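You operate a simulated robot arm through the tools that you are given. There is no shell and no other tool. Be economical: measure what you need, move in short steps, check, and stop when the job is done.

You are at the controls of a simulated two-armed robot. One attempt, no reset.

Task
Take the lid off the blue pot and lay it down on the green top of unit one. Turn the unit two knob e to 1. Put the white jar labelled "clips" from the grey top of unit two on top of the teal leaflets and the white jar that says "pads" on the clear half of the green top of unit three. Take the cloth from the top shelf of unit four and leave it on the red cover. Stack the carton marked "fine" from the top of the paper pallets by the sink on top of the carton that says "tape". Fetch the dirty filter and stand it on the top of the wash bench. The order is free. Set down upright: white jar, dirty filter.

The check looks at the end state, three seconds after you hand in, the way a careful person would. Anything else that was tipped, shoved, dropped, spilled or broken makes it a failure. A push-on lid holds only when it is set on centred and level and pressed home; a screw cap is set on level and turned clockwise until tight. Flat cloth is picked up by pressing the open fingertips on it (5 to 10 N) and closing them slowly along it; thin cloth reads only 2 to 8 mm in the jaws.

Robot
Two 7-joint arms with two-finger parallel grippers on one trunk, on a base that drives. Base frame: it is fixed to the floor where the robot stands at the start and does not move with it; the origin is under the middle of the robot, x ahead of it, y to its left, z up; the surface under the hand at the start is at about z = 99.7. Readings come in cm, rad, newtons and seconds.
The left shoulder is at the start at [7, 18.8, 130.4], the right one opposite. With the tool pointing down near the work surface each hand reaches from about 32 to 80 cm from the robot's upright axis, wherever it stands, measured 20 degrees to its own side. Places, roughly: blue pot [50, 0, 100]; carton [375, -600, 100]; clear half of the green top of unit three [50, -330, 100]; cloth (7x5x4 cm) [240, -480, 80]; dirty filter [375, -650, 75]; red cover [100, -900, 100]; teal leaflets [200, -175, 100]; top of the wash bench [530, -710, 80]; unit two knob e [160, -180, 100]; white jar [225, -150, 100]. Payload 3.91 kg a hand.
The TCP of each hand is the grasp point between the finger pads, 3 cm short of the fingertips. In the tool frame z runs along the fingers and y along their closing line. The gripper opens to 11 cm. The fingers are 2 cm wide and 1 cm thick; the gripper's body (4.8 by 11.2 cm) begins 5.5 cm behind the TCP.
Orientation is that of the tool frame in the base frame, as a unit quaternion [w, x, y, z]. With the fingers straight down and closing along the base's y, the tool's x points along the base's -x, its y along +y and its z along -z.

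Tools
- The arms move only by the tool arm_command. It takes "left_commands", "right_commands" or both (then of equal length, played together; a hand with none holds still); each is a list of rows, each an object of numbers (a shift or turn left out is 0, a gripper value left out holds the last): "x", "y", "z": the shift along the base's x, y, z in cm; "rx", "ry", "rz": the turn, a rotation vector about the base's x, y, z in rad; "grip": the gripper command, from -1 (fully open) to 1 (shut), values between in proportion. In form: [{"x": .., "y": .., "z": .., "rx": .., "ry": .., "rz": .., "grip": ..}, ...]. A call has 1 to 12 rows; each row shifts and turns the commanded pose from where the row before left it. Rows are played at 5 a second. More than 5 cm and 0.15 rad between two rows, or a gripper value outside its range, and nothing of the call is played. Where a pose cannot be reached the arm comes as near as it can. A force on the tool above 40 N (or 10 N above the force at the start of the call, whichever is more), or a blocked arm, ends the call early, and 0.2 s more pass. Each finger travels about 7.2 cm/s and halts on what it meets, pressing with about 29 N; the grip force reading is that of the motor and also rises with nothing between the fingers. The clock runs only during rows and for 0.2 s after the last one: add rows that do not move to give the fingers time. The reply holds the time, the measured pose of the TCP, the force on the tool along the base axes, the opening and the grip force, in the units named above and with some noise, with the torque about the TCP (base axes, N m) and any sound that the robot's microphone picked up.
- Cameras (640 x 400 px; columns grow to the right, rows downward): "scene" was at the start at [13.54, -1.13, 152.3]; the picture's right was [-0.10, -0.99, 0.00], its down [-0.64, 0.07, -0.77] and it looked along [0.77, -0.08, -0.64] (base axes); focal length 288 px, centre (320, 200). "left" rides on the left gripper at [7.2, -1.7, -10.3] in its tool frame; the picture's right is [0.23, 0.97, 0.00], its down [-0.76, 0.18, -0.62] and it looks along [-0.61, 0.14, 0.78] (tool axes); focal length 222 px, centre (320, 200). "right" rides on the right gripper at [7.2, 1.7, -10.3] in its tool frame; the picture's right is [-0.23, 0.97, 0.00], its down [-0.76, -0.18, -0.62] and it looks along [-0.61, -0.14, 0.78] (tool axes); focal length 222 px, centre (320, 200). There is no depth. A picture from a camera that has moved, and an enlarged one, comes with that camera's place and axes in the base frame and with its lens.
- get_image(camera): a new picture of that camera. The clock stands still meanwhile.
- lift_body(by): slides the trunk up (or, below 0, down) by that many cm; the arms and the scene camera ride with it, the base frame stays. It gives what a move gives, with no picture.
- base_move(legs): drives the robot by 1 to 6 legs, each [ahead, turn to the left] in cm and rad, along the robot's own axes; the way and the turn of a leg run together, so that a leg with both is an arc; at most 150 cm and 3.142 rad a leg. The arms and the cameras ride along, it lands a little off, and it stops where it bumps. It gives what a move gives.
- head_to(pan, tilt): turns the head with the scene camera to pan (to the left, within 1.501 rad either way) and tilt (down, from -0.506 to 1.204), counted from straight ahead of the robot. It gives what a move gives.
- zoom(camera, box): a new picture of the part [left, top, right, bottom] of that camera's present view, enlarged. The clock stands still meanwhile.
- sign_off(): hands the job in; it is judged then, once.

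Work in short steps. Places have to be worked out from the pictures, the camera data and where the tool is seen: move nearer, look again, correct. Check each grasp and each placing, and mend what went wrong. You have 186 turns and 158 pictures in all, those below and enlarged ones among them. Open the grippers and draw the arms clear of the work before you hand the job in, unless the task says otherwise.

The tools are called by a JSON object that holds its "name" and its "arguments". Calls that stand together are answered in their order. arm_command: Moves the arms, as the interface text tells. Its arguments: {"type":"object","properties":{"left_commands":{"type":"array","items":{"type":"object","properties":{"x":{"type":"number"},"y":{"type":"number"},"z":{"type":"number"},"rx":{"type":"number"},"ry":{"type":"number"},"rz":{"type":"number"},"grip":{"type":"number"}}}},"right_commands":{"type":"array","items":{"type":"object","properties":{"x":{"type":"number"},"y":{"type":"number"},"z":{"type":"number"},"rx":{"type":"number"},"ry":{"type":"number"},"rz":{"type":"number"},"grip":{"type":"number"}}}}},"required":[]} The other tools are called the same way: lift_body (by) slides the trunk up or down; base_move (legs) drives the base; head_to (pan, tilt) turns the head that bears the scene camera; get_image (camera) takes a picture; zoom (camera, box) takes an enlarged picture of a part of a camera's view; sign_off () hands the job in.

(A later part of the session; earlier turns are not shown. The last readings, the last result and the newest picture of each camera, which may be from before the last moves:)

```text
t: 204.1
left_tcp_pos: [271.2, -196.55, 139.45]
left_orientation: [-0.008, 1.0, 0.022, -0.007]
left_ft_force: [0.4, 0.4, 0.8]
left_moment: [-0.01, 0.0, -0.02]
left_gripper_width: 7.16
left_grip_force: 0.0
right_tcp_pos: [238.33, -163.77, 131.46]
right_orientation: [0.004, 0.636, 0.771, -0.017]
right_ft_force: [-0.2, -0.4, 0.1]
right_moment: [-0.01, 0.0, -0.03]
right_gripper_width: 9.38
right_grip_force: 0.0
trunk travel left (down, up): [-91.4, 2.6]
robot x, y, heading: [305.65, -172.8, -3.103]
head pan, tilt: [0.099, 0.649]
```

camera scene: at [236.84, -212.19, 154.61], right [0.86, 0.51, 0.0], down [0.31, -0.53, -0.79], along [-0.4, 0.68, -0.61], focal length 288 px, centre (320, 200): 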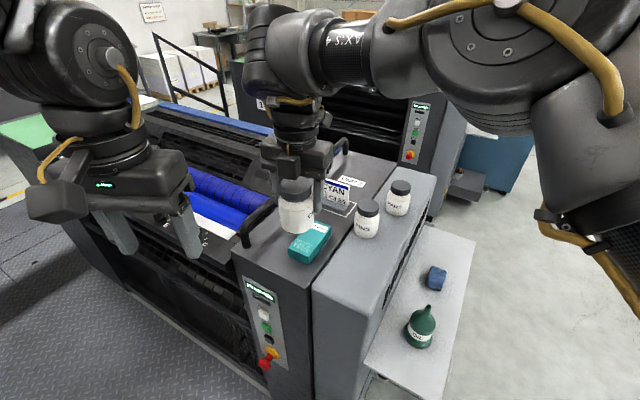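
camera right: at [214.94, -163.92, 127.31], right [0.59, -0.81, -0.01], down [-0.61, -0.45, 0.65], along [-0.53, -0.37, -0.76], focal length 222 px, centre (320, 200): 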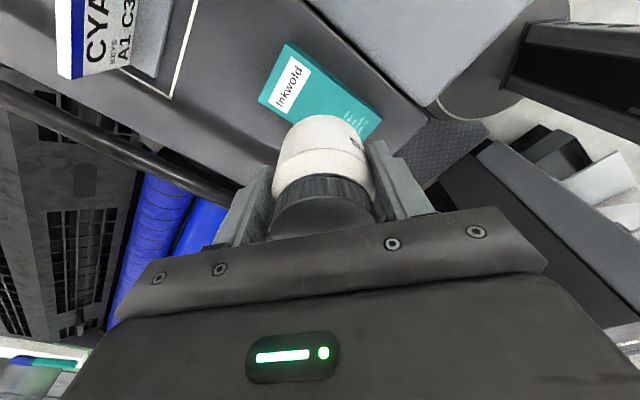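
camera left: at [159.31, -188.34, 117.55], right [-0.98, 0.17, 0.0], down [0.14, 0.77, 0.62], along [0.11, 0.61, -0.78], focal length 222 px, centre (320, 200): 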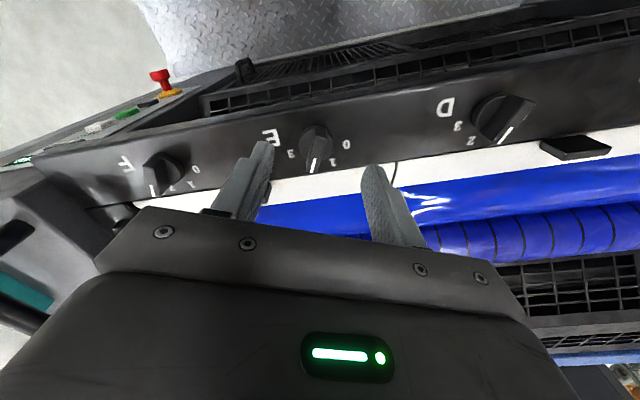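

I unwind the right wrist and shift towards PADS' y, then roll forward.

{"name": "arm_command", "arguments": {"right_commands": [{"y": 4, "x": 0.5, "rz": -0.147}, {"y": 4, "x": 0.5, "rz": -0.147}, {"y": 4, "x": 0.5, "rz": -0.147}, {"y": 4, "x": 0.5, "rz": -0.147}, {"y": 4, "x": 0.5, "rz": -0.147}, {"rz": -0.147}, {"rz": -0.147}, {"rz": -0.147}, {"rz": -0.147}, {"rz": -0.147}, {"rz": -0.147}, {"rz": -0.147}]}}

{"name": "base_move", "arguments": {"legs": [[19, 0]]}}

{"name": "lift_body", "arguments": {"by": -8}}

{"name": "get_image", "arguments": {"camera": "right"}}

```text
t: 206.7
left_tcp_pos: [271.26, -196.51, 139.44]
left_orientation: [-0.008, 1.0, 0.022, -0.007]
left_ft_force: [-0.2, 0.4, -0.1]
left_moment: [0.0, -0.05, 0.01]
left_gripper_width: 7.13
left_grip_force: 0.1
right_tcp_pos: [240.96, -143.85, 131.43]
right_orientation: [-0.01, 1.0, -0.003, -0.013]
right_ft_force: [0.1, 0.0, -0.9]
right_moment: [-0.02, -0.01, 0.0]
right_gripper_width: 9.35
right_grip_force: 0.0
trunk travel left (down, up): [-91.4, 2.6]
robot x, y, heading: [305.51, -172.92, -3.096]
head pan, tilt: [0.099, 0.649]
```

```text
t: 208.2
left_tcp_pos: [252.58, -197.44, 139.59]
left_orientation: [-0.008, 1.0, 0.025, -0.008]
left_ft_force: [0.4, -0.1, 0.0]
left_moment: [0.0, 0.04, 0.0]
left_gripper_width: 7.16
left_grip_force: 0.0
right_tcp_pos: [222.09, -144.84, 131.8]
right_orientation: [-0.011, 1.0, 0.0, -0.015]
right_ft_force: [1.2, 0.2, 0.7]
right_moment: [0.01, 0.03, -0.02]
right_gripper_width: 9.34
right_grip_force: 0.1
trunk travel left (down, up): [-91.4, 2.6]
robot x, y, heading: [286.43, -173.4, -3.101]
head pan, tilt: [0.099, 0.649]
```

```text
t: 209.4
left_tcp_pos: [252.34, -197.56, 131.48]
left_orientation: [-0.007, 1.0, 0.025, -0.007]
left_ft_force: [-0.8, 0.3, 0.7]
left_moment: [-0.01, 0.01, 0.02]
left_gripper_width: 7.16
left_grip_force: 0.1
right_tcp_pos: [221.78, -144.8, 123.52]
right_orientation: [-0.011, 1.0, -0.001, -0.014]
right_ft_force: [0.2, -0.5, -1.6]
right_moment: [-0.01, 0.02, -0.01]
right_gripper_width: 9.37
right_grip_force: 0.1
trunk travel left (down, up): [-83.4, 10.6]
robot x, y, heading: [286.63, -173.7, -3.095]
head pan, tilt: [0.099, 0.649]
```

```text
72 pictures are left
camera right: at [229.35, -146.8, 133.59], right [-0.23, -0.97, -0.01], down [-0.74, 0.16, 0.65], along [-0.63, 0.16, -0.76], focal length 222 px, centre (320, 200)
```

right: 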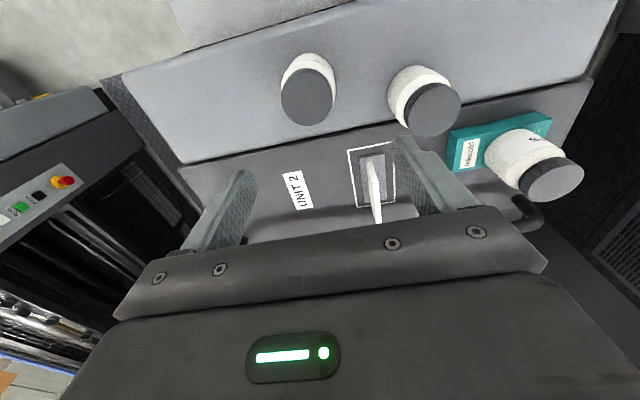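

PADS is just ahead. I level the tool, align and lower partway to check.

{"name": "arm_command", "arguments": {"right_commands": [{"x": 0.4, "y": 1.3, "z": -3.5, "rx": -0.022, "ry": -0.028, "grip": -0.8}, {"z": -3}, {}]}}

{"name": "get_image", "arguments": {"camera": "right"}}

{"name": "zoom", "arguments": {"camera": "scene", "box": [330, 140, 530, 290]}}

```text
t: 210.2
left_tcp_pos: [252.35, -197.57, 131.44]
left_orientation: [-0.007, 1.0, 0.025, -0.007]
left_ft_force: [-0.9, 0.1, 0.1]
left_moment: [0.02, 0.04, -0.03]
left_gripper_width: 7.15
left_grip_force: 0.1
right_tcp_pos: [222.35, -143.56, 117.1]
right_orientation: [0.0, 1.0, 0.0, 0.001]
right_ft_force: [0.2, -0.4, 0.1]
right_moment: [-0.02, -0.01, 0.03]
right_gripper_width: 9.91
right_grip_force: 0.0
trunk travel left (down, up): [-83.4, 10.6]
robot x, y, heading: [286.84, -173.63, -3.097]
head pan, tilt: [0.099, 0.649]
```

```text
71 pictures are left
camera right: at [229.54, -145.32, 127.36], right [-0.23, -0.97, 0.0], down [-0.76, 0.18, 0.62], along [-0.61, 0.14, -0.78], focal length 222 px, centre (320, 200)
```

right: 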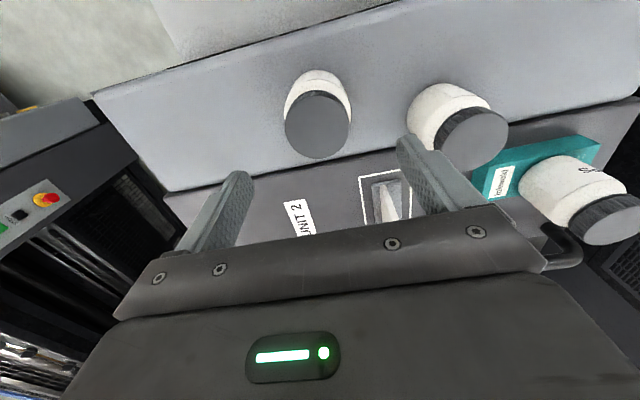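

```text
2.67 times, centred on (430, 215) of scene
camera zoom: at [273.22, -175.42, 154.69], right [-0.14, 0.99, 0.0], down [0.6, 0.09, -0.8], along [-0.79, -0.11, -0.6], focal length 767 px, centre (27, 160)
```

zoom: 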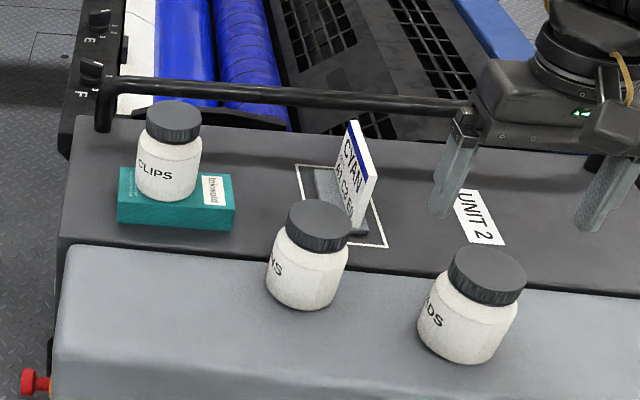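

Relative to the hand the jar is 1.2 cm in +x. I correct and descend.

{"name": "arm_command", "arguments": {"right_commands": [{"x": 1.2, "y": -0.2, "z": -3}, {"z": -4}, {"z": -3.3}, {}]}}

{"name": "get_image", "arguments": {"camera": "right"}}

```text
t: 211.2
left_tcp_pos: [252.13, -197.35, 131.39]
left_orientation: [-0.008, 1.0, 0.024, -0.006]
left_ft_force: [0.4, 0.1, 0.0]
left_moment: [0.03, 0.0, -0.01]
left_gripper_width: 7.16
left_grip_force: 0.0
right_tcp_pos: [223.33, -143.77, 106.71]
right_orientation: [0.001, 1.0, 0.0, 0.001]
right_ft_force: [0.1, 0.4, 0.2]
right_moment: [-0.03, 0.01, 0.02]
right_gripper_width: 9.91
right_grip_force: 0.1
trunk travel left (down, up): [-83.4, 10.6]
robot x, y, heading: [286.93, -173.59, -3.094]
head pan, tilt: [0.099, 0.649]
```

```text
69 pictures are left
camera right: at [230.56, -145.61, 117.07], right [-0.23, -0.97, 0.0], down [-0.76, 0.18, 0.62], along [-0.61, 0.14, -0.78], focal length 222 px, centre (320, 200)
```

right: 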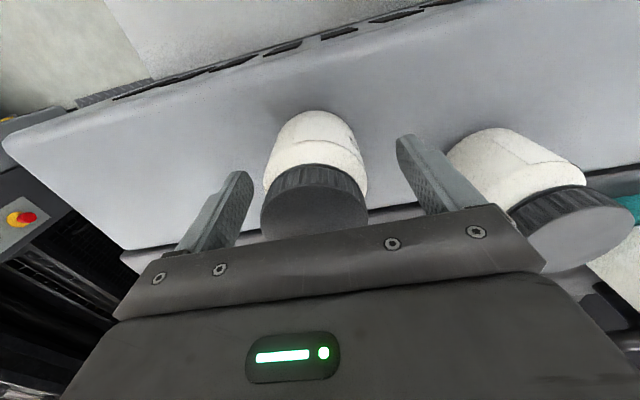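

Good; small -0.4 x tweak, close and lift.

{"name": "arm_command", "arguments": {"right_commands": [{"x": -0.3}, {"grip": -0.3}, {"grip": 0.1}, {"grip": 0.3}, {"grip": 0.3}, {"z": 1}, {"z": 3}, {"z": 4}, {"z": 4}, {"x": 3, "z": 3}, {"x": 4}]}}

{"name": "get_image", "arguments": {"camera": "scene"}}

```text
t: 213.6
left_tcp_pos: [252.5, -197.18, 131.47]
left_orientation: [-0.006, 1.0, 0.024, -0.008]
left_ft_force: [0.8, -1.5, 0.1]
left_moment: [-0.04, 0.0, -0.01]
left_gripper_width: 7.14
left_grip_force: 0.1
right_tcp_pos: [230.1, -143.52, 121.65]
right_orientation: [0.002, 1.0, -0.001, 0.001]
right_ft_force: [-0.9, -0.1, -2.2]
right_moment: [-0.01, 0.06, 0.02]
right_gripper_width: 6.29
right_grip_force: 28.8
trunk travel left (down, up): [-83.4, 10.6]
robot x, y, heading: [286.81, -173.37, -3.097]
head pan, tilt: [0.099, 0.649]
```

```text
68 pictures are left
camera scene: at [273.35, -174.97, 154.71], right [-0.14, 0.99, 0.0], down [0.6, 0.08, -0.8], along [-0.79, -0.11, -0.6], focal length 288 px, centre (320, 200)
```

scene: 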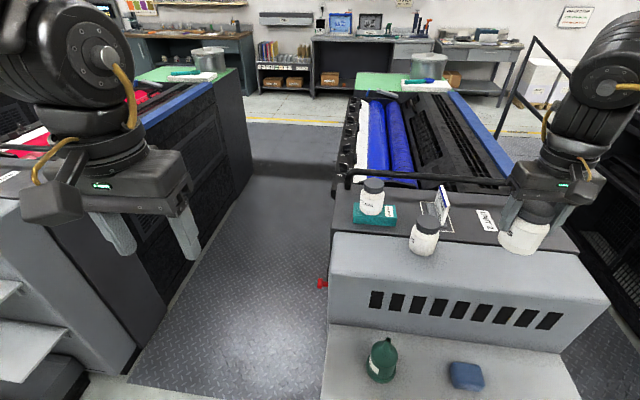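

PADS is held. I'll go along x≈306 to the aisle between units three and four, looking on the way.

{"name": "lift_body", "arguments": {"by": 8}}

{"name": "base_move", "arguments": {"legs": [[-25, 0], [0, 1.526], [150, 0], [60, 0]]}}

{"name": "head_to", "arguments": {"pan": -0.9, "tilt": 0.45}}

{"name": "get_image", "arguments": {"camera": "scene"}}

{"name": "head_to", "arguments": {"pan": 0.2, "tilt": 0.35}}

{"name": "get_image", "arguments": {"camera": "scene"}}

```text
t: 214.8
left_tcp_pos: [252.21, -197.39, 139.57]
left_orientation: [-0.008, 1.0, 0.025, -0.007]
left_ft_force: [-0.1, 0.6, -0.3]
left_moment: [-0.02, 0.0, 0.01]
left_gripper_width: 7.14
left_grip_force: 0.1
right_tcp_pos: [229.93, -143.72, 129.51]
right_orientation: [0.001, 1.0, 0.0, 0.001]
right_ft_force: [-0.3, 0.9, -0.8]
right_moment: [0.02, -0.03, 0.01]
right_gripper_width: 6.26
right_grip_force: 28.5
trunk travel left (down, up): [-91.4, 2.6]
robot x, y, heading: [286.92, -173.77, -3.099]
head pan, tilt: [0.099, 0.649]
```

```text
t: 230.2
left_tcp_pos: [329.82, -416.28, 139.5]
left_orientation: [-0.001, 0.71, 0.704, -0.011]
left_ft_force: [0.9, -0.4, 0.8]
left_moment: [-0.04, 0.0, 0.03]
left_gripper_width: 7.13
left_grip_force: 0.0
right_tcp_pos: [275.0, -435.69, 129.63]
right_orientation: [0.0, 0.726, 0.688, 0.0]
right_ft_force: [-0.4, 0.1, -1.2]
right_moment: [-0.05, -0.02, 0.01]
right_gripper_width: 6.25
right_grip_force: 28.9
trunk travel left (down, up): [-91.4, 2.6]
robot x, y, heading: [308.16, -380.76, -1.58]
head pan, tilt: [0.099, 0.649]
```

```text
t: 231.5
left_tcp_pos: [329.9, -416.28, 139.51]
left_orientation: [-0.001, 0.71, 0.704, -0.01]
left_ft_force: [-0.4, 0.6, 0.3]
left_moment: [0.01, 0.01, -0.01]
left_gripper_width: 7.14
left_grip_force: 0.1
right_tcp_pos: [275.0, -435.65, 129.59]
right_orientation: [0.0, 0.726, 0.688, 0.001]
right_ft_force: [0.1, -0.6, -1.8]
right_moment: [0.01, -0.01, -0.01]
right_gripper_width: 6.25
right_grip_force: 28.6
trunk travel left (down, up): [-91.4, 2.6]
robot x, y, heading: [307.8, -380.68, -1.583]
head pan, tilt: [-0.901, 0.45]
```

```text
67 pictures are left
camera scene: at [300.6, -391.51, 164.47], right [-0.61, 0.79, 0.0], down [0.34, 0.27, -0.9], along [-0.71, -0.55, -0.44], focal length 288 px, centre (320, 200)
```

scene: 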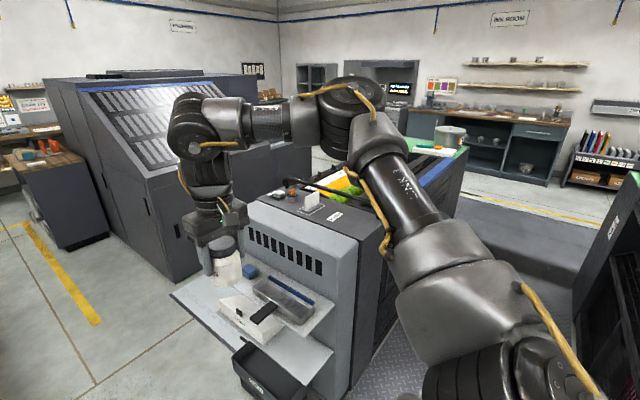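

```text
t: 232.8
left_tcp_pos: [329.9, -416.33, 139.41]
left_orientation: [0.0, 0.71, 0.704, -0.01]
left_ft_force: [0.1, -0.2, -0.4]
left_moment: [0.0, 0.0, 0.02]
left_gripper_width: 7.13
left_grip_force: 0.1
right_tcp_pos: [274.97, -435.74, 129.53]
right_orientation: [0.0, 0.726, 0.687, 0.001]
right_ft_force: [-0.4, -0.1, -1.6]
right_moment: [-0.02, 0.02, 0.03]
right_gripper_width: 6.25
right_grip_force: 28.7
trunk travel left (down, up): [-91.4, 2.6]
robot x, y, heading: [307.76, -380.92, -1.58]
head pan, tilt: [0.201, 0.351]
```

```text
66 pictures are left
camera scene: at [309.6, -395.07, 165.38], right [-0.98, -0.19, 0.0], down [-0.06, 0.34, -0.94], along [0.18, -0.92, -0.34], focal length 288 px, centre (320, 200)
```

scene: 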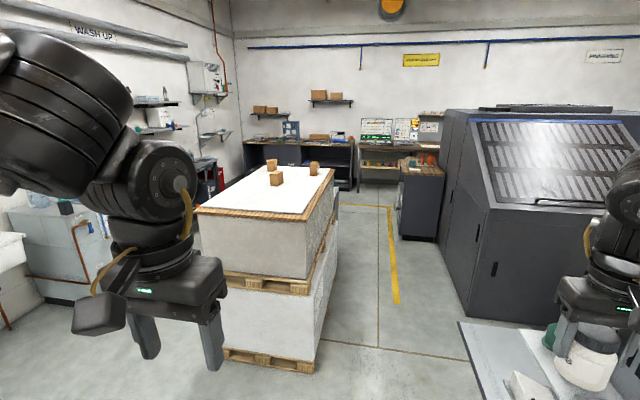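

Now into the aisle between units three and four: 14 cm on, turn right, and drive down it facing -x.

{"name": "base_move", "arguments": {"legs": [[14, 0], [0, -1.561], [120, 0]]}}

{"name": "head_to", "arguments": {"pan": 0, "tilt": 0.5}}

{"name": "get_image", "arguments": {"camera": "scene"}}

```text
t: 243.6
left_tcp_pos: [153.32, -421.07, 139.54]
left_orientation: [-0.007, 1.0, 0.02, -0.007]
left_ft_force: [-0.1, -0.4, 0.1]
left_moment: [0.0, 0.02, -0.01]
left_gripper_width: 7.15
left_grip_force: 0.0
right_tcp_pos: [131.33, -367.17, 129.54]
right_orientation: [0.0, 1.0, -0.005, 0.001]
right_ft_force: [0.4, -1.4, -1.4]
right_moment: [0.0, 0.01, 0.01]
right_gripper_width: 6.25
right_grip_force: 28.9
trunk travel left (down, up): [-91.4, 2.6]
robot x, y, heading: [187.85, -397.4, -3.107]
head pan, tilt: [0.201, 0.351]
```

```text
t: 244.3
left_tcp_pos: [153.22, -421.14, 139.37]
left_orientation: [-0.008, 1.0, 0.02, -0.008]
left_ft_force: [0.7, 0.4, -0.1]
left_moment: [0.01, 0.02, -0.03]
left_gripper_width: 7.16
left_grip_force: 0.1
right_tcp_pos: [131.27, -367.15, 129.5]
right_orientation: [0.001, 1.0, -0.002, 0.0]
right_ft_force: [0.7, 0.5, -1.4]
right_moment: [-0.02, -0.04, 0.03]
right_gripper_width: 6.28
right_grip_force: 28.5
trunk travel left (down, up): [-91.4, 2.6]
robot x, y, heading: [187.72, -397.45, -3.11]
head pan, tilt: [0.0, 0.499]
```

```text
65 pictures are left
camera scene: at [173.75, -398.19, 164.02], right [-0.04, 1.0, 0.0], down [0.48, 0.02, -0.88], along [-0.88, -0.03, -0.48], focal length 288 px, centre (320, 200)
```

scene: 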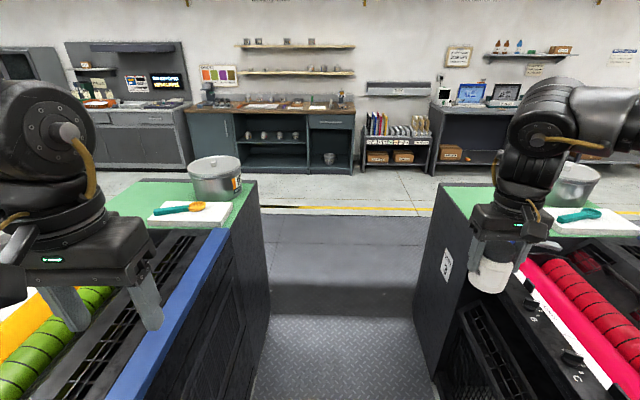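

Aisle centre is y≈-390. I correct slightly and drive on to x≈38, then turn right to face unit three's green top.

{"name": "base_move", "arguments": {"legs": [[0, -0.085], [145, 0], [5, 0], [0, -1.52]]}}

{"name": "head_to", "arguments": {"pan": -0.1, "tilt": 0.65}}

{"name": "get_image", "arguments": {"camera": "scene"}}

```text
t: 256.4
left_tcp_pos: [12.89, -351.98, 139.31]
left_orientation: [0.011, -0.703, 0.711, 0.0]
left_ft_force: [0.0, 0.0, 0.1]
left_moment: [0.0, -0.06, -0.01]
left_gripper_width: 7.15
left_grip_force: 0.0
right_tcp_pos: [67.93, -333.17, 129.59]
right_orientation: [-0.003, -0.685, 0.729, -0.001]
right_ft_force: [-0.1, -0.3, -1.9]
right_moment: [0.02, -0.02, 0.0]
right_gripper_width: 6.28
right_grip_force: 29.2
trunk travel left (down, up): [-91.4, 2.6]
robot x, y, heading: [34.49, -387.84, 1.555]
head pan, tilt: [0.0, 0.499]
```

```text
t: 257.1
left_tcp_pos: [13.01, -352.09, 139.51]
left_orientation: [0.011, -0.702, 0.712, -0.001]
left_ft_force: [-0.4, 0.1, 0.1]
left_moment: [0.04, 0.0, 0.03]
left_gripper_width: 7.15
left_grip_force: 0.1
right_tcp_pos: [68.05, -333.07, 129.49]
right_orientation: [-0.001, -0.685, 0.729, 0.0]
right_ft_force: [-0.2, 0.0, -2.0]
right_moment: [0.0, -0.02, -0.01]
right_gripper_width: 6.28
right_grip_force: 28.7
trunk travel left (down, up): [-91.4, 2.6]
robot x, y, heading: [34.62, -387.71, 1.553]
head pan, tilt: [-0.099, 0.649]
```

```text
64 pictures are left
camera scene: at [35.85, -374.53, 162.68], right [0.99, -0.12, 0.0], down [-0.07, -0.6, -0.8], along [0.09, 0.79, -0.6], focal length 288 px, centre (320, 200)
```

scene: 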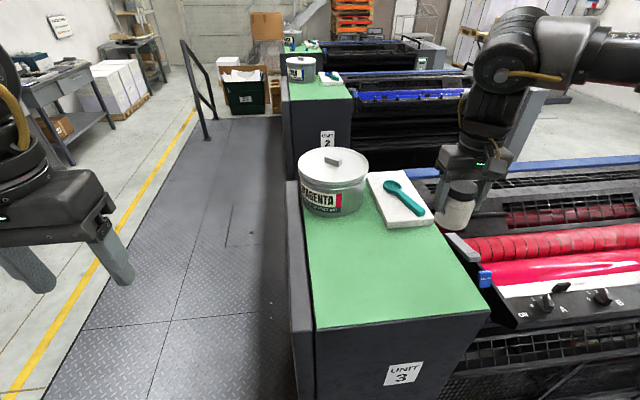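

The clear half's middle is about (58, -326). I lower the trunk, move the jar there and look.

{"name": "lift_body", "arguments": {"by": -8}}

{"name": "arm_command", "arguments": {"right_commands": [{"x": -3.5, "y": 2}, {"x": -3.5, "y": 2}, {"x": -3, "y": 2}, {"z": -4}, {"z": -4}, {"z": -3.5}, {}]}}

{"name": "get_image", "arguments": {"camera": "scene"}}

```text
t: 258.3
left_tcp_pos: [13.11, -352.1, 131.42]
left_orientation: [0.011, -0.702, 0.712, 0.0]
left_ft_force: [0.5, -0.4, -0.8]
left_moment: [0.02, -0.01, -0.04]
left_gripper_width: 7.15
left_grip_force: 0.1
right_tcp_pos: [67.89, -333.04, 121.51]
right_orientation: [0.0, -0.685, 0.729, 0.0]
right_ft_force: [0.2, -0.1, -1.6]
right_moment: [-0.02, 0.01, 0.0]
right_gripper_width: 6.27
right_grip_force: 28.7
trunk travel left (down, up): [-83.4, 10.6]
robot x, y, heading: [34.71, -387.87, 1.557]
head pan, tilt: [-0.099, 0.649]
```

```text
t: 259.9
left_tcp_pos: [13.08, -352.08, 131.42]
left_orientation: [0.009, -0.702, 0.712, 0.0]
left_ft_force: [-1.0, 0.3, -0.1]
left_moment: [0.03, -0.01, 0.01]
left_gripper_width: 7.16
left_grip_force: 0.0
right_tcp_pos: [57.98, -327.24, 110.08]
right_orientation: [-0.001, -0.685, 0.729, 0.0]
right_ft_force: [0.1, -0.8, -2.4]
right_moment: [0.02, -0.01, 0.0]
right_gripper_width: 6.3
right_grip_force: 28.7
trunk travel left (down, up): [-83.4, 10.6]
robot x, y, heading: [34.8, -387.77, 1.554]
head pan, tilt: [-0.099, 0.649]
```

```text
63 pictures are left
camera scene: at [35.87, -374.56, 154.68], right [0.99, -0.12, 0.0], down [-0.07, -0.6, -0.8], along [0.09, 0.79, -0.6], focal length 288 px, centre (320, 200)
```

scene: 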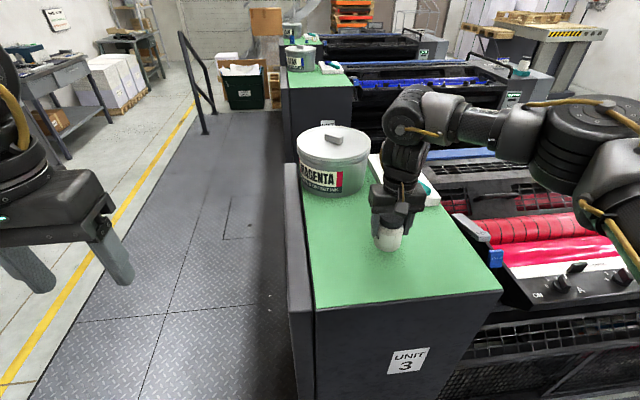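

Good spot. Lower to contact.

{"name": "arm_command", "arguments": {"right_commands": [{"z": -1.5}, {"z": -1}, {"z": -0.3}, {"z": -0.2}, {"z": -0.2}, {"z": -0.2}, {}]}}

```text
t: 261.5
left_tcp_pos: [12.98, -351.94, 131.51]
left_orientation: [0.01, -0.702, 0.712, -0.001]
left_ft_force: [0.5, 0.2, -0.2]
left_moment: [-0.03, 0.01, -0.01]
left_gripper_width: 7.16
left_grip_force: 0.0
right_tcp_pos: [57.89, -327.05, 106.68]
right_orientation: [-0.001, -0.684, 0.729, 0.0]
right_ft_force: [0.3, -0.1, -2.5]
right_moment: [0.01, -0.01, 0.02]
right_gripper_width: 6.26
right_grip_force: 29.0
trunk travel left (down, up): [-83.4, 10.6]
robot x, y, heading: [34.5, -388.14, 1.552]
head pan, tilt: [-0.099, 0.649]
```

Continue in fine steps until the force shows contact.

{"name": "arm_command", "arguments": {"right_commands": [{"z": -0.15}, {"z": -0.15}, {"z": -0.15}, {"z": -0.15}, {}]}}

```text
t: 262.7
left_tcp_pos: [13.11, -352.21, 131.54]
left_orientation: [0.011, -0.702, 0.712, -0.001]
left_ft_force: [-0.1, 0.0, -0.1]
left_moment: [0.0, 0.04, -0.02]
left_gripper_width: 7.14
left_grip_force: 0.1
right_tcp_pos: [57.93, -327.21, 106.11]
right_orientation: [0.0, -0.685, 0.729, 0.001]
right_ft_force: [4.5, 6.3, 21.8]
right_moment: [0.22, -0.18, 0.15]
right_gripper_width: 6.29
right_grip_force: 28.3
trunk travel left (down, up): [-83.4, 10.6]
robot x, y, heading: [34.55, -387.88, 1.548]
head pan, tilt: [-0.099, 0.649]
```

Contact. I ease, release and rise.

{"name": "arm_command", "arguments": {"right_commands": [{"z": 0.25}, {"grip": 0.05}, {"grip": -0.3}, {"grip": -0.7}, {"z": 3}, {"z": 4}, {"z": 4}, {"z": 4}, {}]}}

{"name": "zoom", "arguments": {"camera": "scene", "box": [270, 110, 510, 310]}}

```text
t: 264.7
left_tcp_pos: [13.13, -351.86, 131.35]
left_orientation: [0.01, -0.702, 0.712, -0.001]
left_ft_force: [0.1, 0.5, 0.4]
left_moment: [0.01, 0.02, 0.01]
left_gripper_width: 7.14
left_grip_force: 0.0
right_tcp_pos: [58.02, -327.02, 121.24]
right_orientation: [-0.002, -0.685, 0.729, -0.001]
right_ft_force: [-0.5, -0.1, -0.8]
right_moment: [0.03, 0.0, 0.01]
right_gripper_width: 9.36
right_grip_force: 0.0
trunk travel left (down, up): [-83.4, 10.6]
robot x, y, heading: [34.5, -388.01, 1.552]
head pan, tilt: [-0.099, 0.649]
```

```text
2.00 times, centred on (390, 210) of scene
camera zoom: at [35.87, -374.51, 154.68], right [0.99, -0.12, 0.0], down [-0.07, -0.6, -0.8], along [0.09, 0.79, -0.6], focal length 575 px, centre (180, 180)
```

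zoom: 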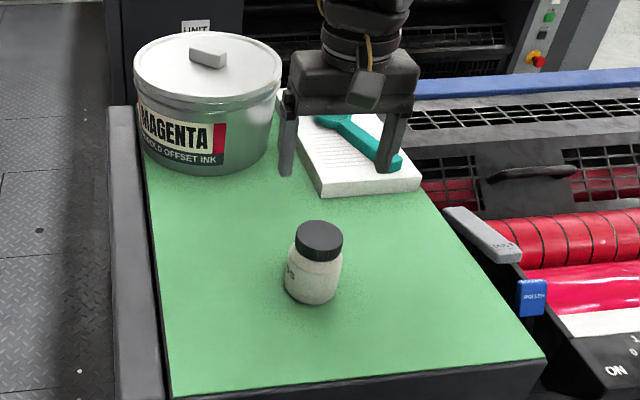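

PADS stands well. Next the cloth: drive out of the aisle and round to face unit four's end shelf from +x.

{"name": "lift_body", "arguments": {"by": 8}}

{"name": "base_move", "arguments": {"legs": [[0, -1.552], [150, 0], [120, 0], [0, -1.571], [108, 0], [0, -1.571]]}}

{"name": "head_to", "arguments": {"pan": -0.2, "tilt": 0.75}}

{"name": "get_image", "arguments": {"camera": "scene"}}

```text
t: 265.8
left_tcp_pos: [12.96, -352.09, 139.39]
left_orientation: [0.01, -0.702, 0.712, 0.0]
left_ft_force: [-0.1, 0.8, -0.3]
left_moment: [-0.02, -0.01, 0.02]
left_gripper_width: 7.15
left_grip_force: 0.0
right_tcp_pos: [57.9, -327.06, 129.13]
right_orientation: [-0.002, -0.684, 0.729, -0.001]
right_ft_force: [0.1, 0.4, 0.7]
right_moment: [0.02, -0.02, 0.02]
right_gripper_width: 9.34
right_grip_force: 0.0
trunk travel left (down, up): [-91.4, 2.6]
robot x, y, heading: [34.48, -387.9, 1.557]
head pan, tilt: [-0.099, 0.649]
```

```text
t: 295.6
left_tcp_pos: [277.48, -515.16, 139.39]
left_orientation: [-0.007, 1.0, 0.014, -0.007]
left_ft_force: [-0.7, 0.1, 0.1]
left_moment: [0.01, -0.02, 0.04]
left_gripper_width: 7.12
left_grip_force: 0.1
right_tcp_pos: [250.62, -471.27, 129.18]
right_orientation: [0.001, 1.0, -0.011, 0.0]
right_ft_force: [0.3, 0.4, 0.0]
right_moment: [0.03, -0.03, -0.01]
right_gripper_width: 9.36
right_grip_force: 0.1
trunk travel left (down, up): [-91.4, 2.6]
robot x, y, heading: [312.77, -492.16, -3.121]
head pan, tilt: [-0.099, 0.649]
```

```text
t: 296.3
left_tcp_pos: [277.4, -515.11, 139.4]
left_orientation: [-0.008, 1.0, 0.013, -0.007]
left_ft_force: [0.7, 0.8, 0.2]
left_moment: [0.0, -0.02, -0.01]
left_gripper_width: 7.13
left_grip_force: 0.1
right_tcp_pos: [250.73, -471.24, 129.22]
right_orientation: [0.001, 1.0, -0.012, 0.001]
right_ft_force: [0.2, -0.5, 0.0]
right_moment: [0.01, -0.02, 0.02]
right_gripper_width: 9.34
right_grip_force: 0.1
trunk travel left (down, up): [-91.4, 2.6]
robot x, y, heading: [312.55, -492.28, -3.121]
head pan, tilt: [-0.201, 0.75]
```

```text
61 pictures are left
camera scene: at [299.37, -490.92, 161.83], right [0.18, 0.98, 0.0], down [0.67, -0.12, -0.73], along [-0.72, 0.13, -0.68], focal length 288 px, centre (320, 200)
```

scene: 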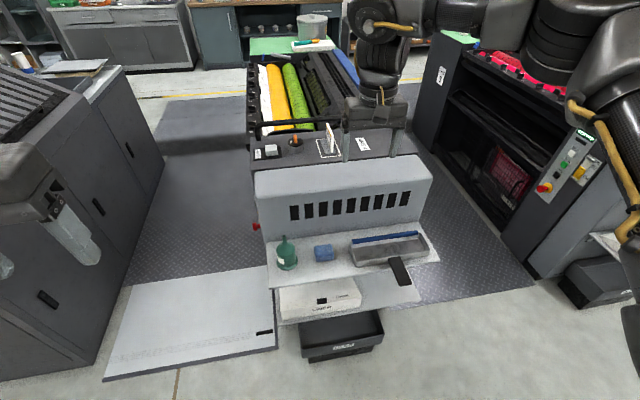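

The blue cloth lies on the top shelf. Zoom on it.

{"name": "zoom", "arguments": {"camera": "scene", "box": [260, 210, 450, 330]}}

```text
3.33 times, centred on (355, 270) of scene
camera zoom: at [299.37, -490.92, 161.83], right [0.18, 0.98, 0.0], down [0.67, -0.12, -0.73], along [-0.72, 0.13, -0.68], focal length 958 px, centre (203, -33)
```

zoom: 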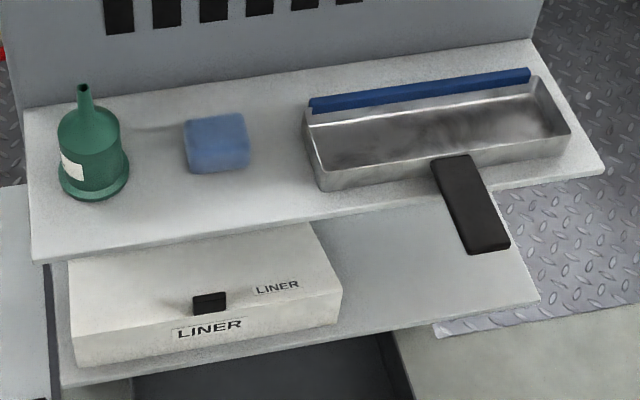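

Cloth centre is near (252, -479), about 7 wide in y. I lower the trunk 26 cm and move the right hand over it.

{"name": "lift_body", "arguments": {"by": -26}}

{"name": "arm_command", "arguments": {"right_commands": [{"y": -4, "x": 0.5, "grip": -0.75}, {"y": -3.7, "x": 0.5}, {"z": -3}, {}]}}

{"name": "get_image", "arguments": {"camera": "right"}}

{"name": "zoom", "arguments": {"camera": "scene", "box": [230, 130, 450, 290]}}

```text
t: 298.9
left_tcp_pos: [277.55, -515.13, 113.39]
left_orientation: [-0.007, 1.0, 0.013, -0.007]
left_ft_force: [-0.7, 0.7, 0.4]
left_moment: [-0.01, 0.01, 0.02]
left_gripper_width: 7.14
left_grip_force: 0.2
right_tcp_pos: [250.68, -471.26, 103.17]
right_orientation: [0.002, 1.0, -0.012, 0.001]
right_ft_force: [0.1, 0.3, -0.1]
right_moment: [-0.02, -0.02, 0.01]
right_gripper_width: 9.35
right_grip_force: 0.1
trunk travel left (down, up): [-65.4, 28.6]
robot x, y, heading: [312.76, -492.12, -3.118]
head pan, tilt: [-0.201, 0.75]
```

```text
t: 299.9
left_tcp_pos: [277.57, -515.22, 113.31]
left_orientation: [-0.008, 1.0, 0.013, -0.008]
left_ft_force: [0.0, 0.3, -0.1]
left_moment: [0.02, 0.01, -0.01]
left_gripper_width: 7.13
left_grip_force: 0.1
right_tcp_pos: [251.75, -479.1, 100.35]
right_orientation: [0.001, 1.0, -0.011, 0.001]
right_ft_force: [0.1, 0.4, -0.8]
right_moment: [-0.03, 0.03, 0.01]
right_gripper_width: 9.63
right_grip_force: 0.1
trunk travel left (down, up): [-65.4, 28.6]
robot x, y, heading: [312.54, -491.5, -3.123]
head pan, tilt: [-0.201, 0.75]
```

```text
59 pictures are left
camera right: at [259.02, -480.96, 110.61], right [-0.25, -0.97, 0.0], down [-0.76, 0.2, 0.62], along [-0.6, 0.15, -0.78], focal length 222 px, centre (320, 200)
```

right: 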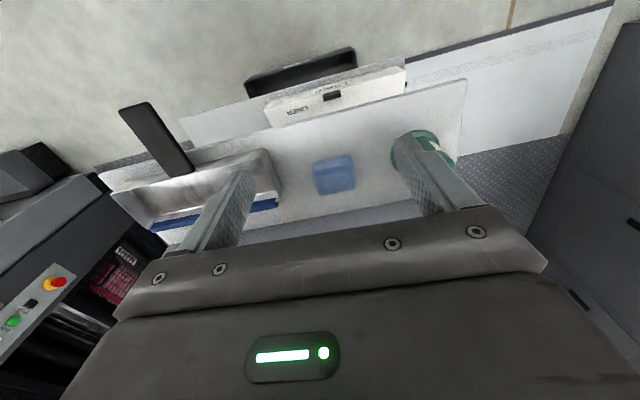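

```text
2.50 times, centred on (340, 210) of scene
camera zoom: at [299.44, -491.0, 135.83], right [0.18, 0.98, 0.0], down [0.67, -0.12, -0.73], along [-0.72, 0.13, -0.68], focal length 719 px, centre (270, 175)
```

zoom: 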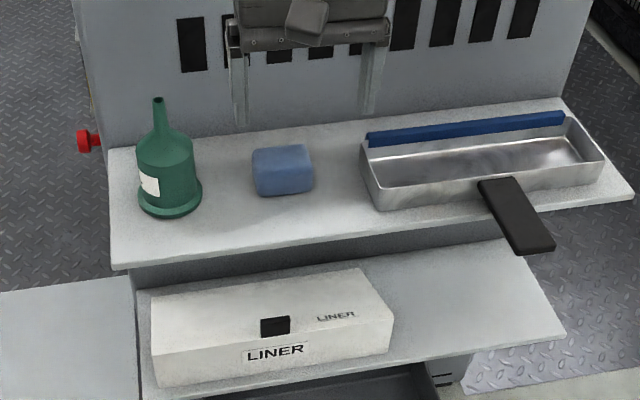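

By parallax the cloth is at (240.6, -478.8, z≈81). The casing wall is close behind, so I'll tilt the tool slightly. I roll 6 cm forward and approach.

{"name": "base_move", "arguments": {"legs": [[6, 0]]}}

{"name": "arm_command", "arguments": {"right_commands": [{"x": -1, "ry": 0.1}, {"x": -1, "ry": 0.1}, {"x": -1.5, "z": -2, "ry": 0.05}, {"x": -0.5, "z": -4}, {}]}}

{"name": "get_image", "arguments": {"camera": "right"}}

{"name": "zoom", "arguments": {"camera": "scene", "box": [230, 130, 450, 290]}}

```text
t: 300.9
left_tcp_pos: [272.51, -515.3, 113.74]
left_orientation: [-0.007, 1.0, 0.013, -0.01]
left_ft_force: [0.6, 0.1, -0.1]
left_moment: [0.03, 0.08, -0.01]
left_gripper_width: 7.15
left_grip_force: 0.1
right_tcp_pos: [246.47, -479.08, 100.72]
right_orientation: [0.0, 1.0, -0.011, -0.003]
right_ft_force: [-0.6, 0.5, 1.1]
right_moment: [-0.03, 0.04, -0.01]
right_gripper_width: 9.65
right_grip_force: 0.0
trunk travel left (down, up): [-65.4, 28.6]
robot x, y, heading: [306.6, -492.21, -3.119]
head pan, tilt: [-0.201, 0.75]
```

```text
t: 302.1
left_tcp_pos: [271.8, -515.27, 113.39]
left_orientation: [-0.007, 1.0, 0.013, -0.007]
left_ft_force: [-0.6, 0.2, 0.1]
left_moment: [0.06, 0.03, 0.01]
left_gripper_width: 7.14
left_grip_force: 0.0
right_tcp_pos: [241.85, -479.15, 94.5]
right_orientation: [0.002, 0.992, -0.011, -0.124]
right_ft_force: [0.6, 0.0, -0.1]
right_moment: [-0.05, 0.03, 0.0]
right_gripper_width: 9.64
right_grip_force: 0.1
trunk travel left (down, up): [-65.4, 28.6]
robot x, y, heading: [306.81, -492.5, -3.124]
head pan, tilt: [-0.201, 0.75]
```

```text
57 pictures are left
camera right: at [251.39, -481.01, 102.58], right [-0.24, -0.97, 0.06], down [-0.58, 0.19, 0.79], along [-0.78, 0.15, -0.61], focal length 222 px, centre (320, 200)
```

right: 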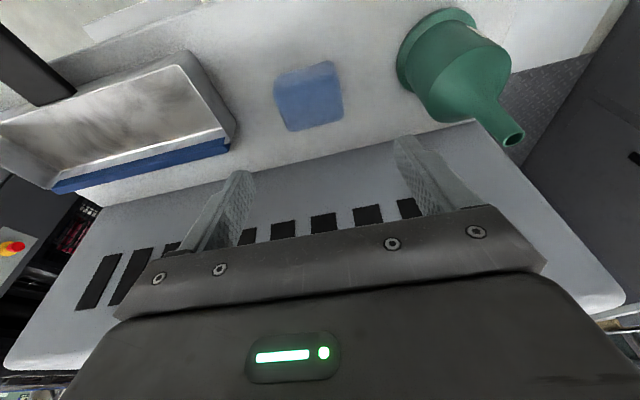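

```text
2.50 times, centred on (340, 210) of scene
camera zoom: at [293.56, -491.08, 135.83], right [0.18, 0.98, 0.0], down [0.67, -0.12, -0.73], along [-0.72, 0.13, -0.68], focal length 719 px, centre (270, 175)
```

zoom: 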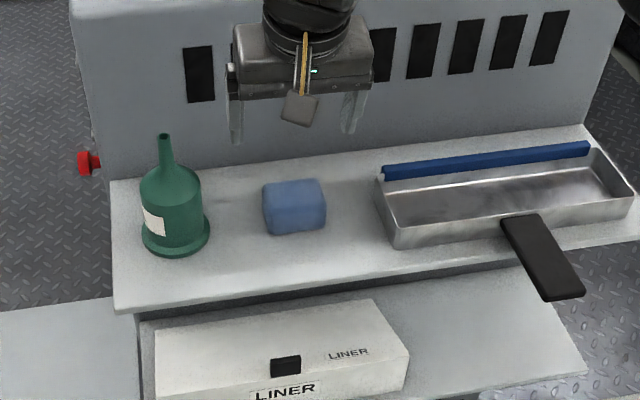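

Aligned. I descend to TCP z≈83 with a small correction.

{"name": "arm_command", "arguments": {"right_commands": [{"x": -0.3, "y": 0.3, "z": -4}, {"x": -0.3, "z": -4}, {"z": -2}, {"z": -1.2}, {}]}}

{"name": "get_image", "arguments": {"camera": "right"}}

{"name": "zoom", "arguments": {"camera": "scene", "box": [230, 130, 450, 290]}}

```text
t: 303.3
left_tcp_pos: [271.63, -515.34, 113.51]
left_orientation: [-0.007, 1.0, 0.013, -0.007]
left_ft_force: [-0.4, 0.1, 0.6]
left_moment: [0.01, 0.05, 0.0]
left_gripper_width: 7.16
left_grip_force: 0.2
right_tcp_pos: [241.29, -478.9, 82.99]
right_orientation: [0.003, 0.992, -0.01, -0.124]
right_ft_force: [0.5, -0.6, 0.9]
right_moment: [-0.01, 0.03, 0.01]
right_gripper_width: 9.65
right_grip_force: 0.0
trunk travel left (down, up): [-65.4, 28.6]
robot x, y, heading: [306.68, -492.06, -3.12]
head pan, tilt: [-0.201, 0.75]
```

```text
55 pictures are left
camera right: at [250.81, -480.76, 91.32], right [-0.24, -0.97, 0.06], down [-0.58, 0.2, 0.79], along [-0.78, 0.15, -0.61], focal length 222 px, centre (320, 200)
```

right: 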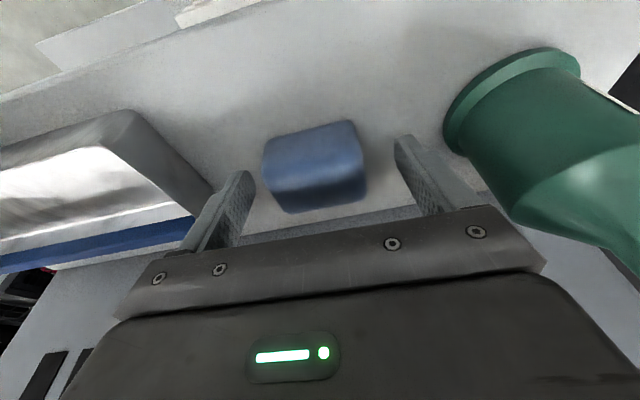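

```text
2.50 times, centred on (340, 210) of scene
camera zoom: at [293.51, -491.05, 135.82], right [0.18, 0.98, 0.0], down [0.67, -0.12, -0.73], along [-0.72, 0.13, -0.68], focal length 719 px, centre (270, 175)
```

zoom: 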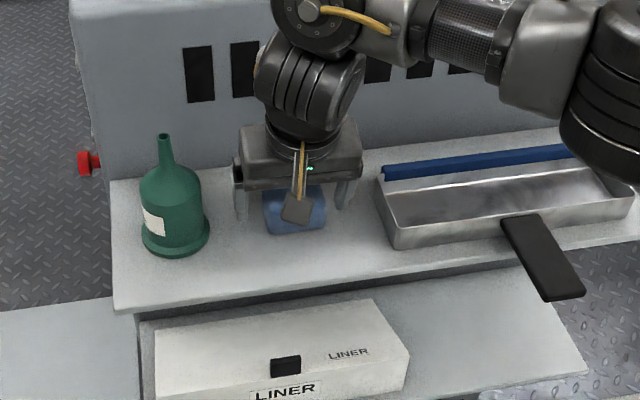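

The fingers straddle the cloth; close and lift.

{"name": "arm_command", "arguments": {"right_commands": [{"grip": -0.5}, {"grip": -0.2}, {"grip": 0.1}, {"grip": 0.3}, {"grip": 0.3}, {"z": 1}, {"z": 2, "x": 0.5}, {"z": 4, "x": 1}, {"z": 4, "x": 1}, {}]}}

{"name": "get_image", "arguments": {"camera": "scene"}}

```text
t: 305.5
left_tcp_pos: [271.55, -515.22, 113.51]
left_orientation: [-0.007, 1.0, 0.014, -0.006]
left_ft_force: [0.2, -0.1, 0.3]
left_moment: [-0.04, -0.04, 0.02]
left_gripper_width: 7.15
left_grip_force: 0.1
right_tcp_pos: [243.77, -478.71, 94.09]
right_orientation: [0.003, 0.992, -0.011, -0.123]
right_ft_force: [0.5, 0.2, -0.5]
right_moment: [0.01, -0.01, -0.02]
right_gripper_width: 6.37
right_grip_force: 28.8
trunk travel left (down, up): [-65.4, 28.6]
robot x, y, heading: [306.67, -492.42, -3.124]
head pan, tilt: [-0.201, 0.75]
```

```text
53 pictures are left
camera scene: at [293.38, -491.0, 135.81], right [0.18, 0.98, 0.0], down [0.67, -0.12, -0.73], along [-0.72, 0.13, -0.68], focal length 288 px, centre (320, 200)
```

scene: 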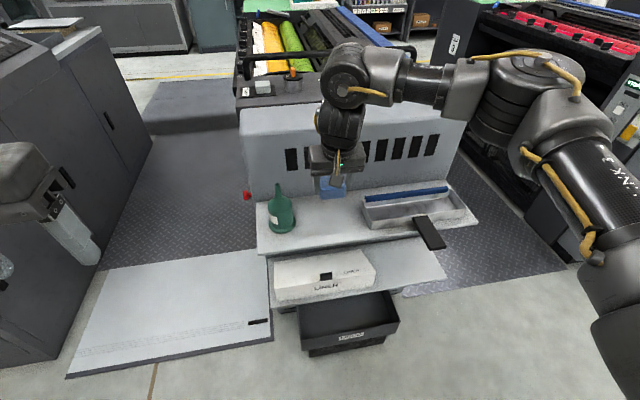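

Cloth held. Keeping it in the right hand, I go look at the cartons with the left hand free: raise the trunk and drive to about (285, -592) facing +x.

{"name": "lift_body", "arguments": {"by": 26}}

{"name": "base_move", "arguments": {"legs": [[-6, 0], [0, 1.29], [104, 0], [0, 1.84]]}}

{"name": "head_to", "arguments": {"pan": 0, "tilt": 0.45}}

{"name": "get_image", "arguments": {"camera": "scene"}}

```text
t: 308.2
left_tcp_pos: [271.82, -515.24, 139.38]
left_orientation: [-0.007, 1.0, 0.013, -0.007]
left_ft_force: [0.8, -0.4, 0.7]
left_moment: [0.03, -0.01, -0.01]
left_gripper_width: 7.14
left_grip_force: 0.0
right_tcp_pos: [243.79, -478.71, 120.05]
right_orientation: [0.001, 0.992, -0.01, -0.124]
right_ft_force: [0.8, 0.3, 0.0]
right_moment: [0.0, -0.05, 0.04]
right_gripper_width: 6.36
right_grip_force: 28.9
trunk travel left (down, up): [-91.4, 2.6]
robot x, y, heading: [306.54, -492.15, -3.121]
head pan, tilt: [-0.201, 0.75]
```

```text
t: 314.5
left_tcp_pos: [321.62, -556.25, 139.77]
left_orientation: [0.004, 0.776, 0.631, -0.027]
left_ft_force: [1.1, 0.3, -0.4]
left_moment: [-0.03, 0.11, -0.04]
left_gripper_width: 7.14
left_grip_force: 0.1
right_tcp_pos: [279.86, -575.04, 121.69]
right_orientation: [0.083, 0.787, 0.602, -0.111]
right_ft_force: [1.1, 0.4, 0.8]
right_moment: [0.03, 0.05, -0.04]
right_gripper_width: 6.37
right_grip_force: 28.9
trunk travel left (down, up): [-91.4, 2.6]
robot x, y, heading: [305.56, -519.55, -1.674]
head pan, tilt: [-0.201, 0.75]
stopped in leg 3: the robot was blocked; the commanded pose is now the measured one
```

```text
t: 315.3
left_tcp_pos: [320.51, -556.74, 139.74]
left_orientation: [0.004, 0.775, 0.631, -0.023]
left_ft_force: [-0.4, 1.8, 0.5]
left_moment: [-0.06, 0.09, -0.03]
left_gripper_width: 7.13
left_grip_force: 0.0
right_tcp_pos: [279.01, -575.56, 121.44]
right_orientation: [0.083, 0.789, 0.6, -0.105]
right_ft_force: [1.0, 0.5, 0.5]
right_moment: [-0.05, 0.04, -0.01]
right_gripper_width: 6.37
right_grip_force: 29.2
trunk travel left (down, up): [-91.4, 2.6]
robot x, y, heading: [305.58, -519.24, -1.678]
head pan, tilt: [0.0, 0.45]
```

```text
52 pictures are left
camera scene: at [304.93, -532.84, 164.57], right [-0.99, 0.1, 0.0], down [0.04, 0.43, -0.9], along [-0.09, -0.9, -0.43], focal length 288 px, centre (320, 200)
```

scene: 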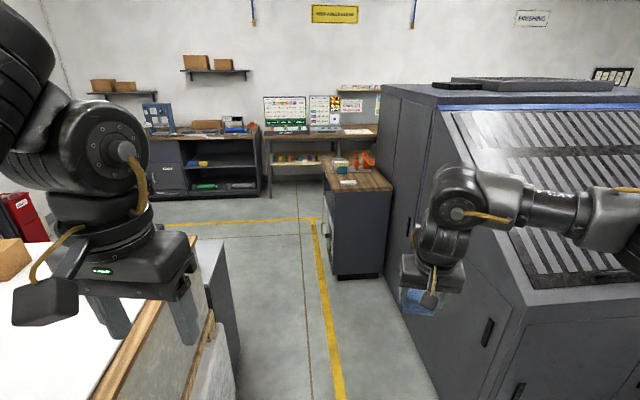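

Blocked early. I look down to find what the base or arms touch.

{"name": "head_to", "arguments": {"pan": 0, "tilt": 1.1}}

{"name": "get_image", "arguments": {"camera": "scene"}}

```text
t: 316.4
left_tcp_pos: [319.71, -557.96, 139.5]
left_orientation: [0.002, 0.776, 0.631, -0.017]
left_ft_force: [-0.6, 0.9, -0.5]
left_moment: [0.01, -0.06, 0.01]
left_gripper_width: 7.15
left_grip_force: 0.2
right_tcp_pos: [278.07, -576.45, 120.56]
right_orientation: [0.08, 0.79, 0.6, -0.099]
right_ft_force: [-0.8, 0.8, -1.2]
right_moment: [0.03, -0.04, 0.0]
right_gripper_width: 6.36
right_grip_force: 28.2
trunk travel left (down, up): [-91.4, 2.6]
robot x, y, heading: [305.36, -519.62, -1.679]
head pan, tilt: [0.0, 1.1]
```

```text
51 pictures are left
camera scene: at [304.18, -531.4, 159.23], right [-0.99, 0.1, 0.0], down [0.09, 0.89, -0.45], along [-0.05, -0.45, -0.89], focal length 288 px, centre (320, 200)
```

scene: 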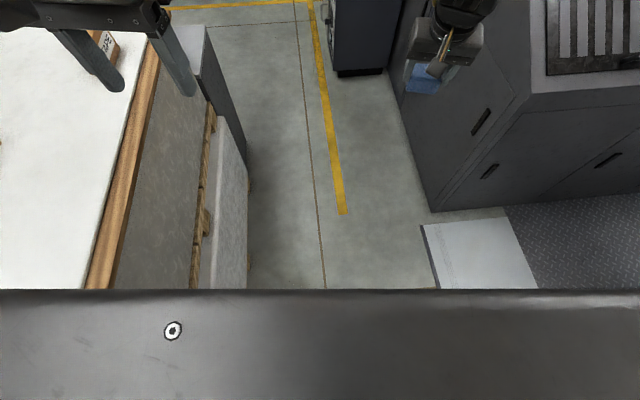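

The base's left side met the pallet stack (gap runs x 241–338). I back up and re-enter along x≈287.

{"name": "base_move", "arguments": {"legs": [[-26, 0], [0, -0.26], [60, 0], [0, 0.367], [45, 0], [0, 1.571]]}}

{"name": "head_to", "arguments": {"pan": -0.1, "tilt": 0.5}}

{"name": "get_image", "arguments": {"camera": "scene"}}

```text
t: 329.4
left_tcp_pos: [322.69, -575.03, 139.58]
left_orientation: [0.016, 0.045, 0.999, -0.01]
left_ft_force: [0.4, 0.1, 0.5]
left_moment: [0.0, -0.02, -0.01]
left_gripper_width: 7.15
left_grip_force: 0.1
right_tcp_pos: [345.99, -614.36, 120.71]
right_orientation: [0.129, 0.078, 0.989, -0.007]
right_ft_force: [0.8, 0.1, -0.4]
right_moment: [0.05, 0.02, -0.02]
right_gripper_width: 6.38
right_grip_force: 29.8
trunk travel left (down, up): [-91.4, 2.6]
robot x, y, heading: [286.6, -593.99, 0.009]
head pan, tilt: [0.0, 1.1]
```

```text
t: 330.4
left_tcp_pos: [322.59, -575.13, 139.59]
left_orientation: [0.015, 0.044, 0.999, -0.011]
left_ft_force: [0.5, -0.4, -0.2]
left_moment: [-0.01, 0.01, 0.01]
left_gripper_width: 7.15
left_grip_force: 0.1
right_tcp_pos: [345.81, -614.39, 120.71]
right_orientation: [0.129, 0.078, 0.989, -0.008]
right_ft_force: [-0.6, 1.0, -0.1]
right_moment: [-0.01, -0.01, 0.0]
right_gripper_width: 6.35
right_grip_force: 29.4
trunk travel left (down, up): [-91.4, 2.6]
robot x, y, heading: [286.11, -593.48, 0.009]
head pan, tilt: [-0.099, 0.499]
```

```text
50 pictures are left
camera scene: at [300.51, -594.83, 164.01], right [-0.09, -1.0, 0.0], down [-0.48, 0.04, -0.88], along [0.87, -0.08, -0.48], focal length 288 px, centre (320, 200)
```

scene: 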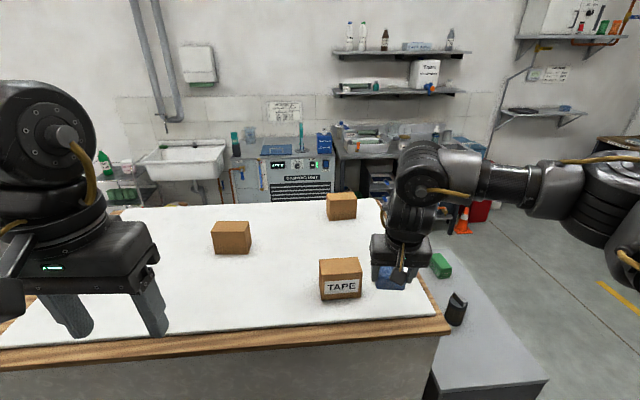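

I see the TAPE carton and two others; zoom to read them.

{"name": "zoom", "arguments": {"camera": "scene", "box": [190, 170, 390, 310]}}

```text
2.86 times, centred on (290, 240) of scene
camera zoom: at [300.51, -594.83, 164.01], right [-0.09, -1.0, 0.0], down [-0.48, 0.04, -0.88], along [0.87, -0.08, -0.48], focal length 821 px, centre (406, 86)
```

zoom: 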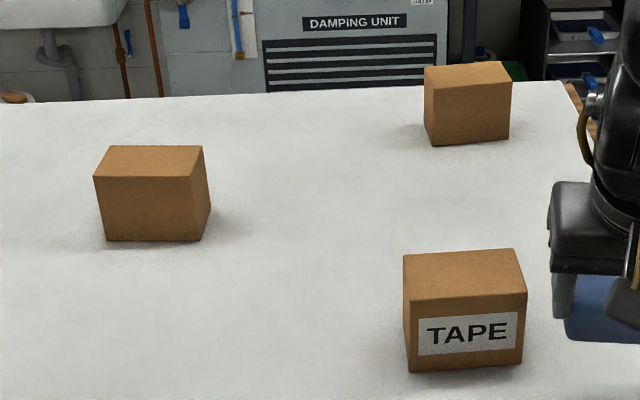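

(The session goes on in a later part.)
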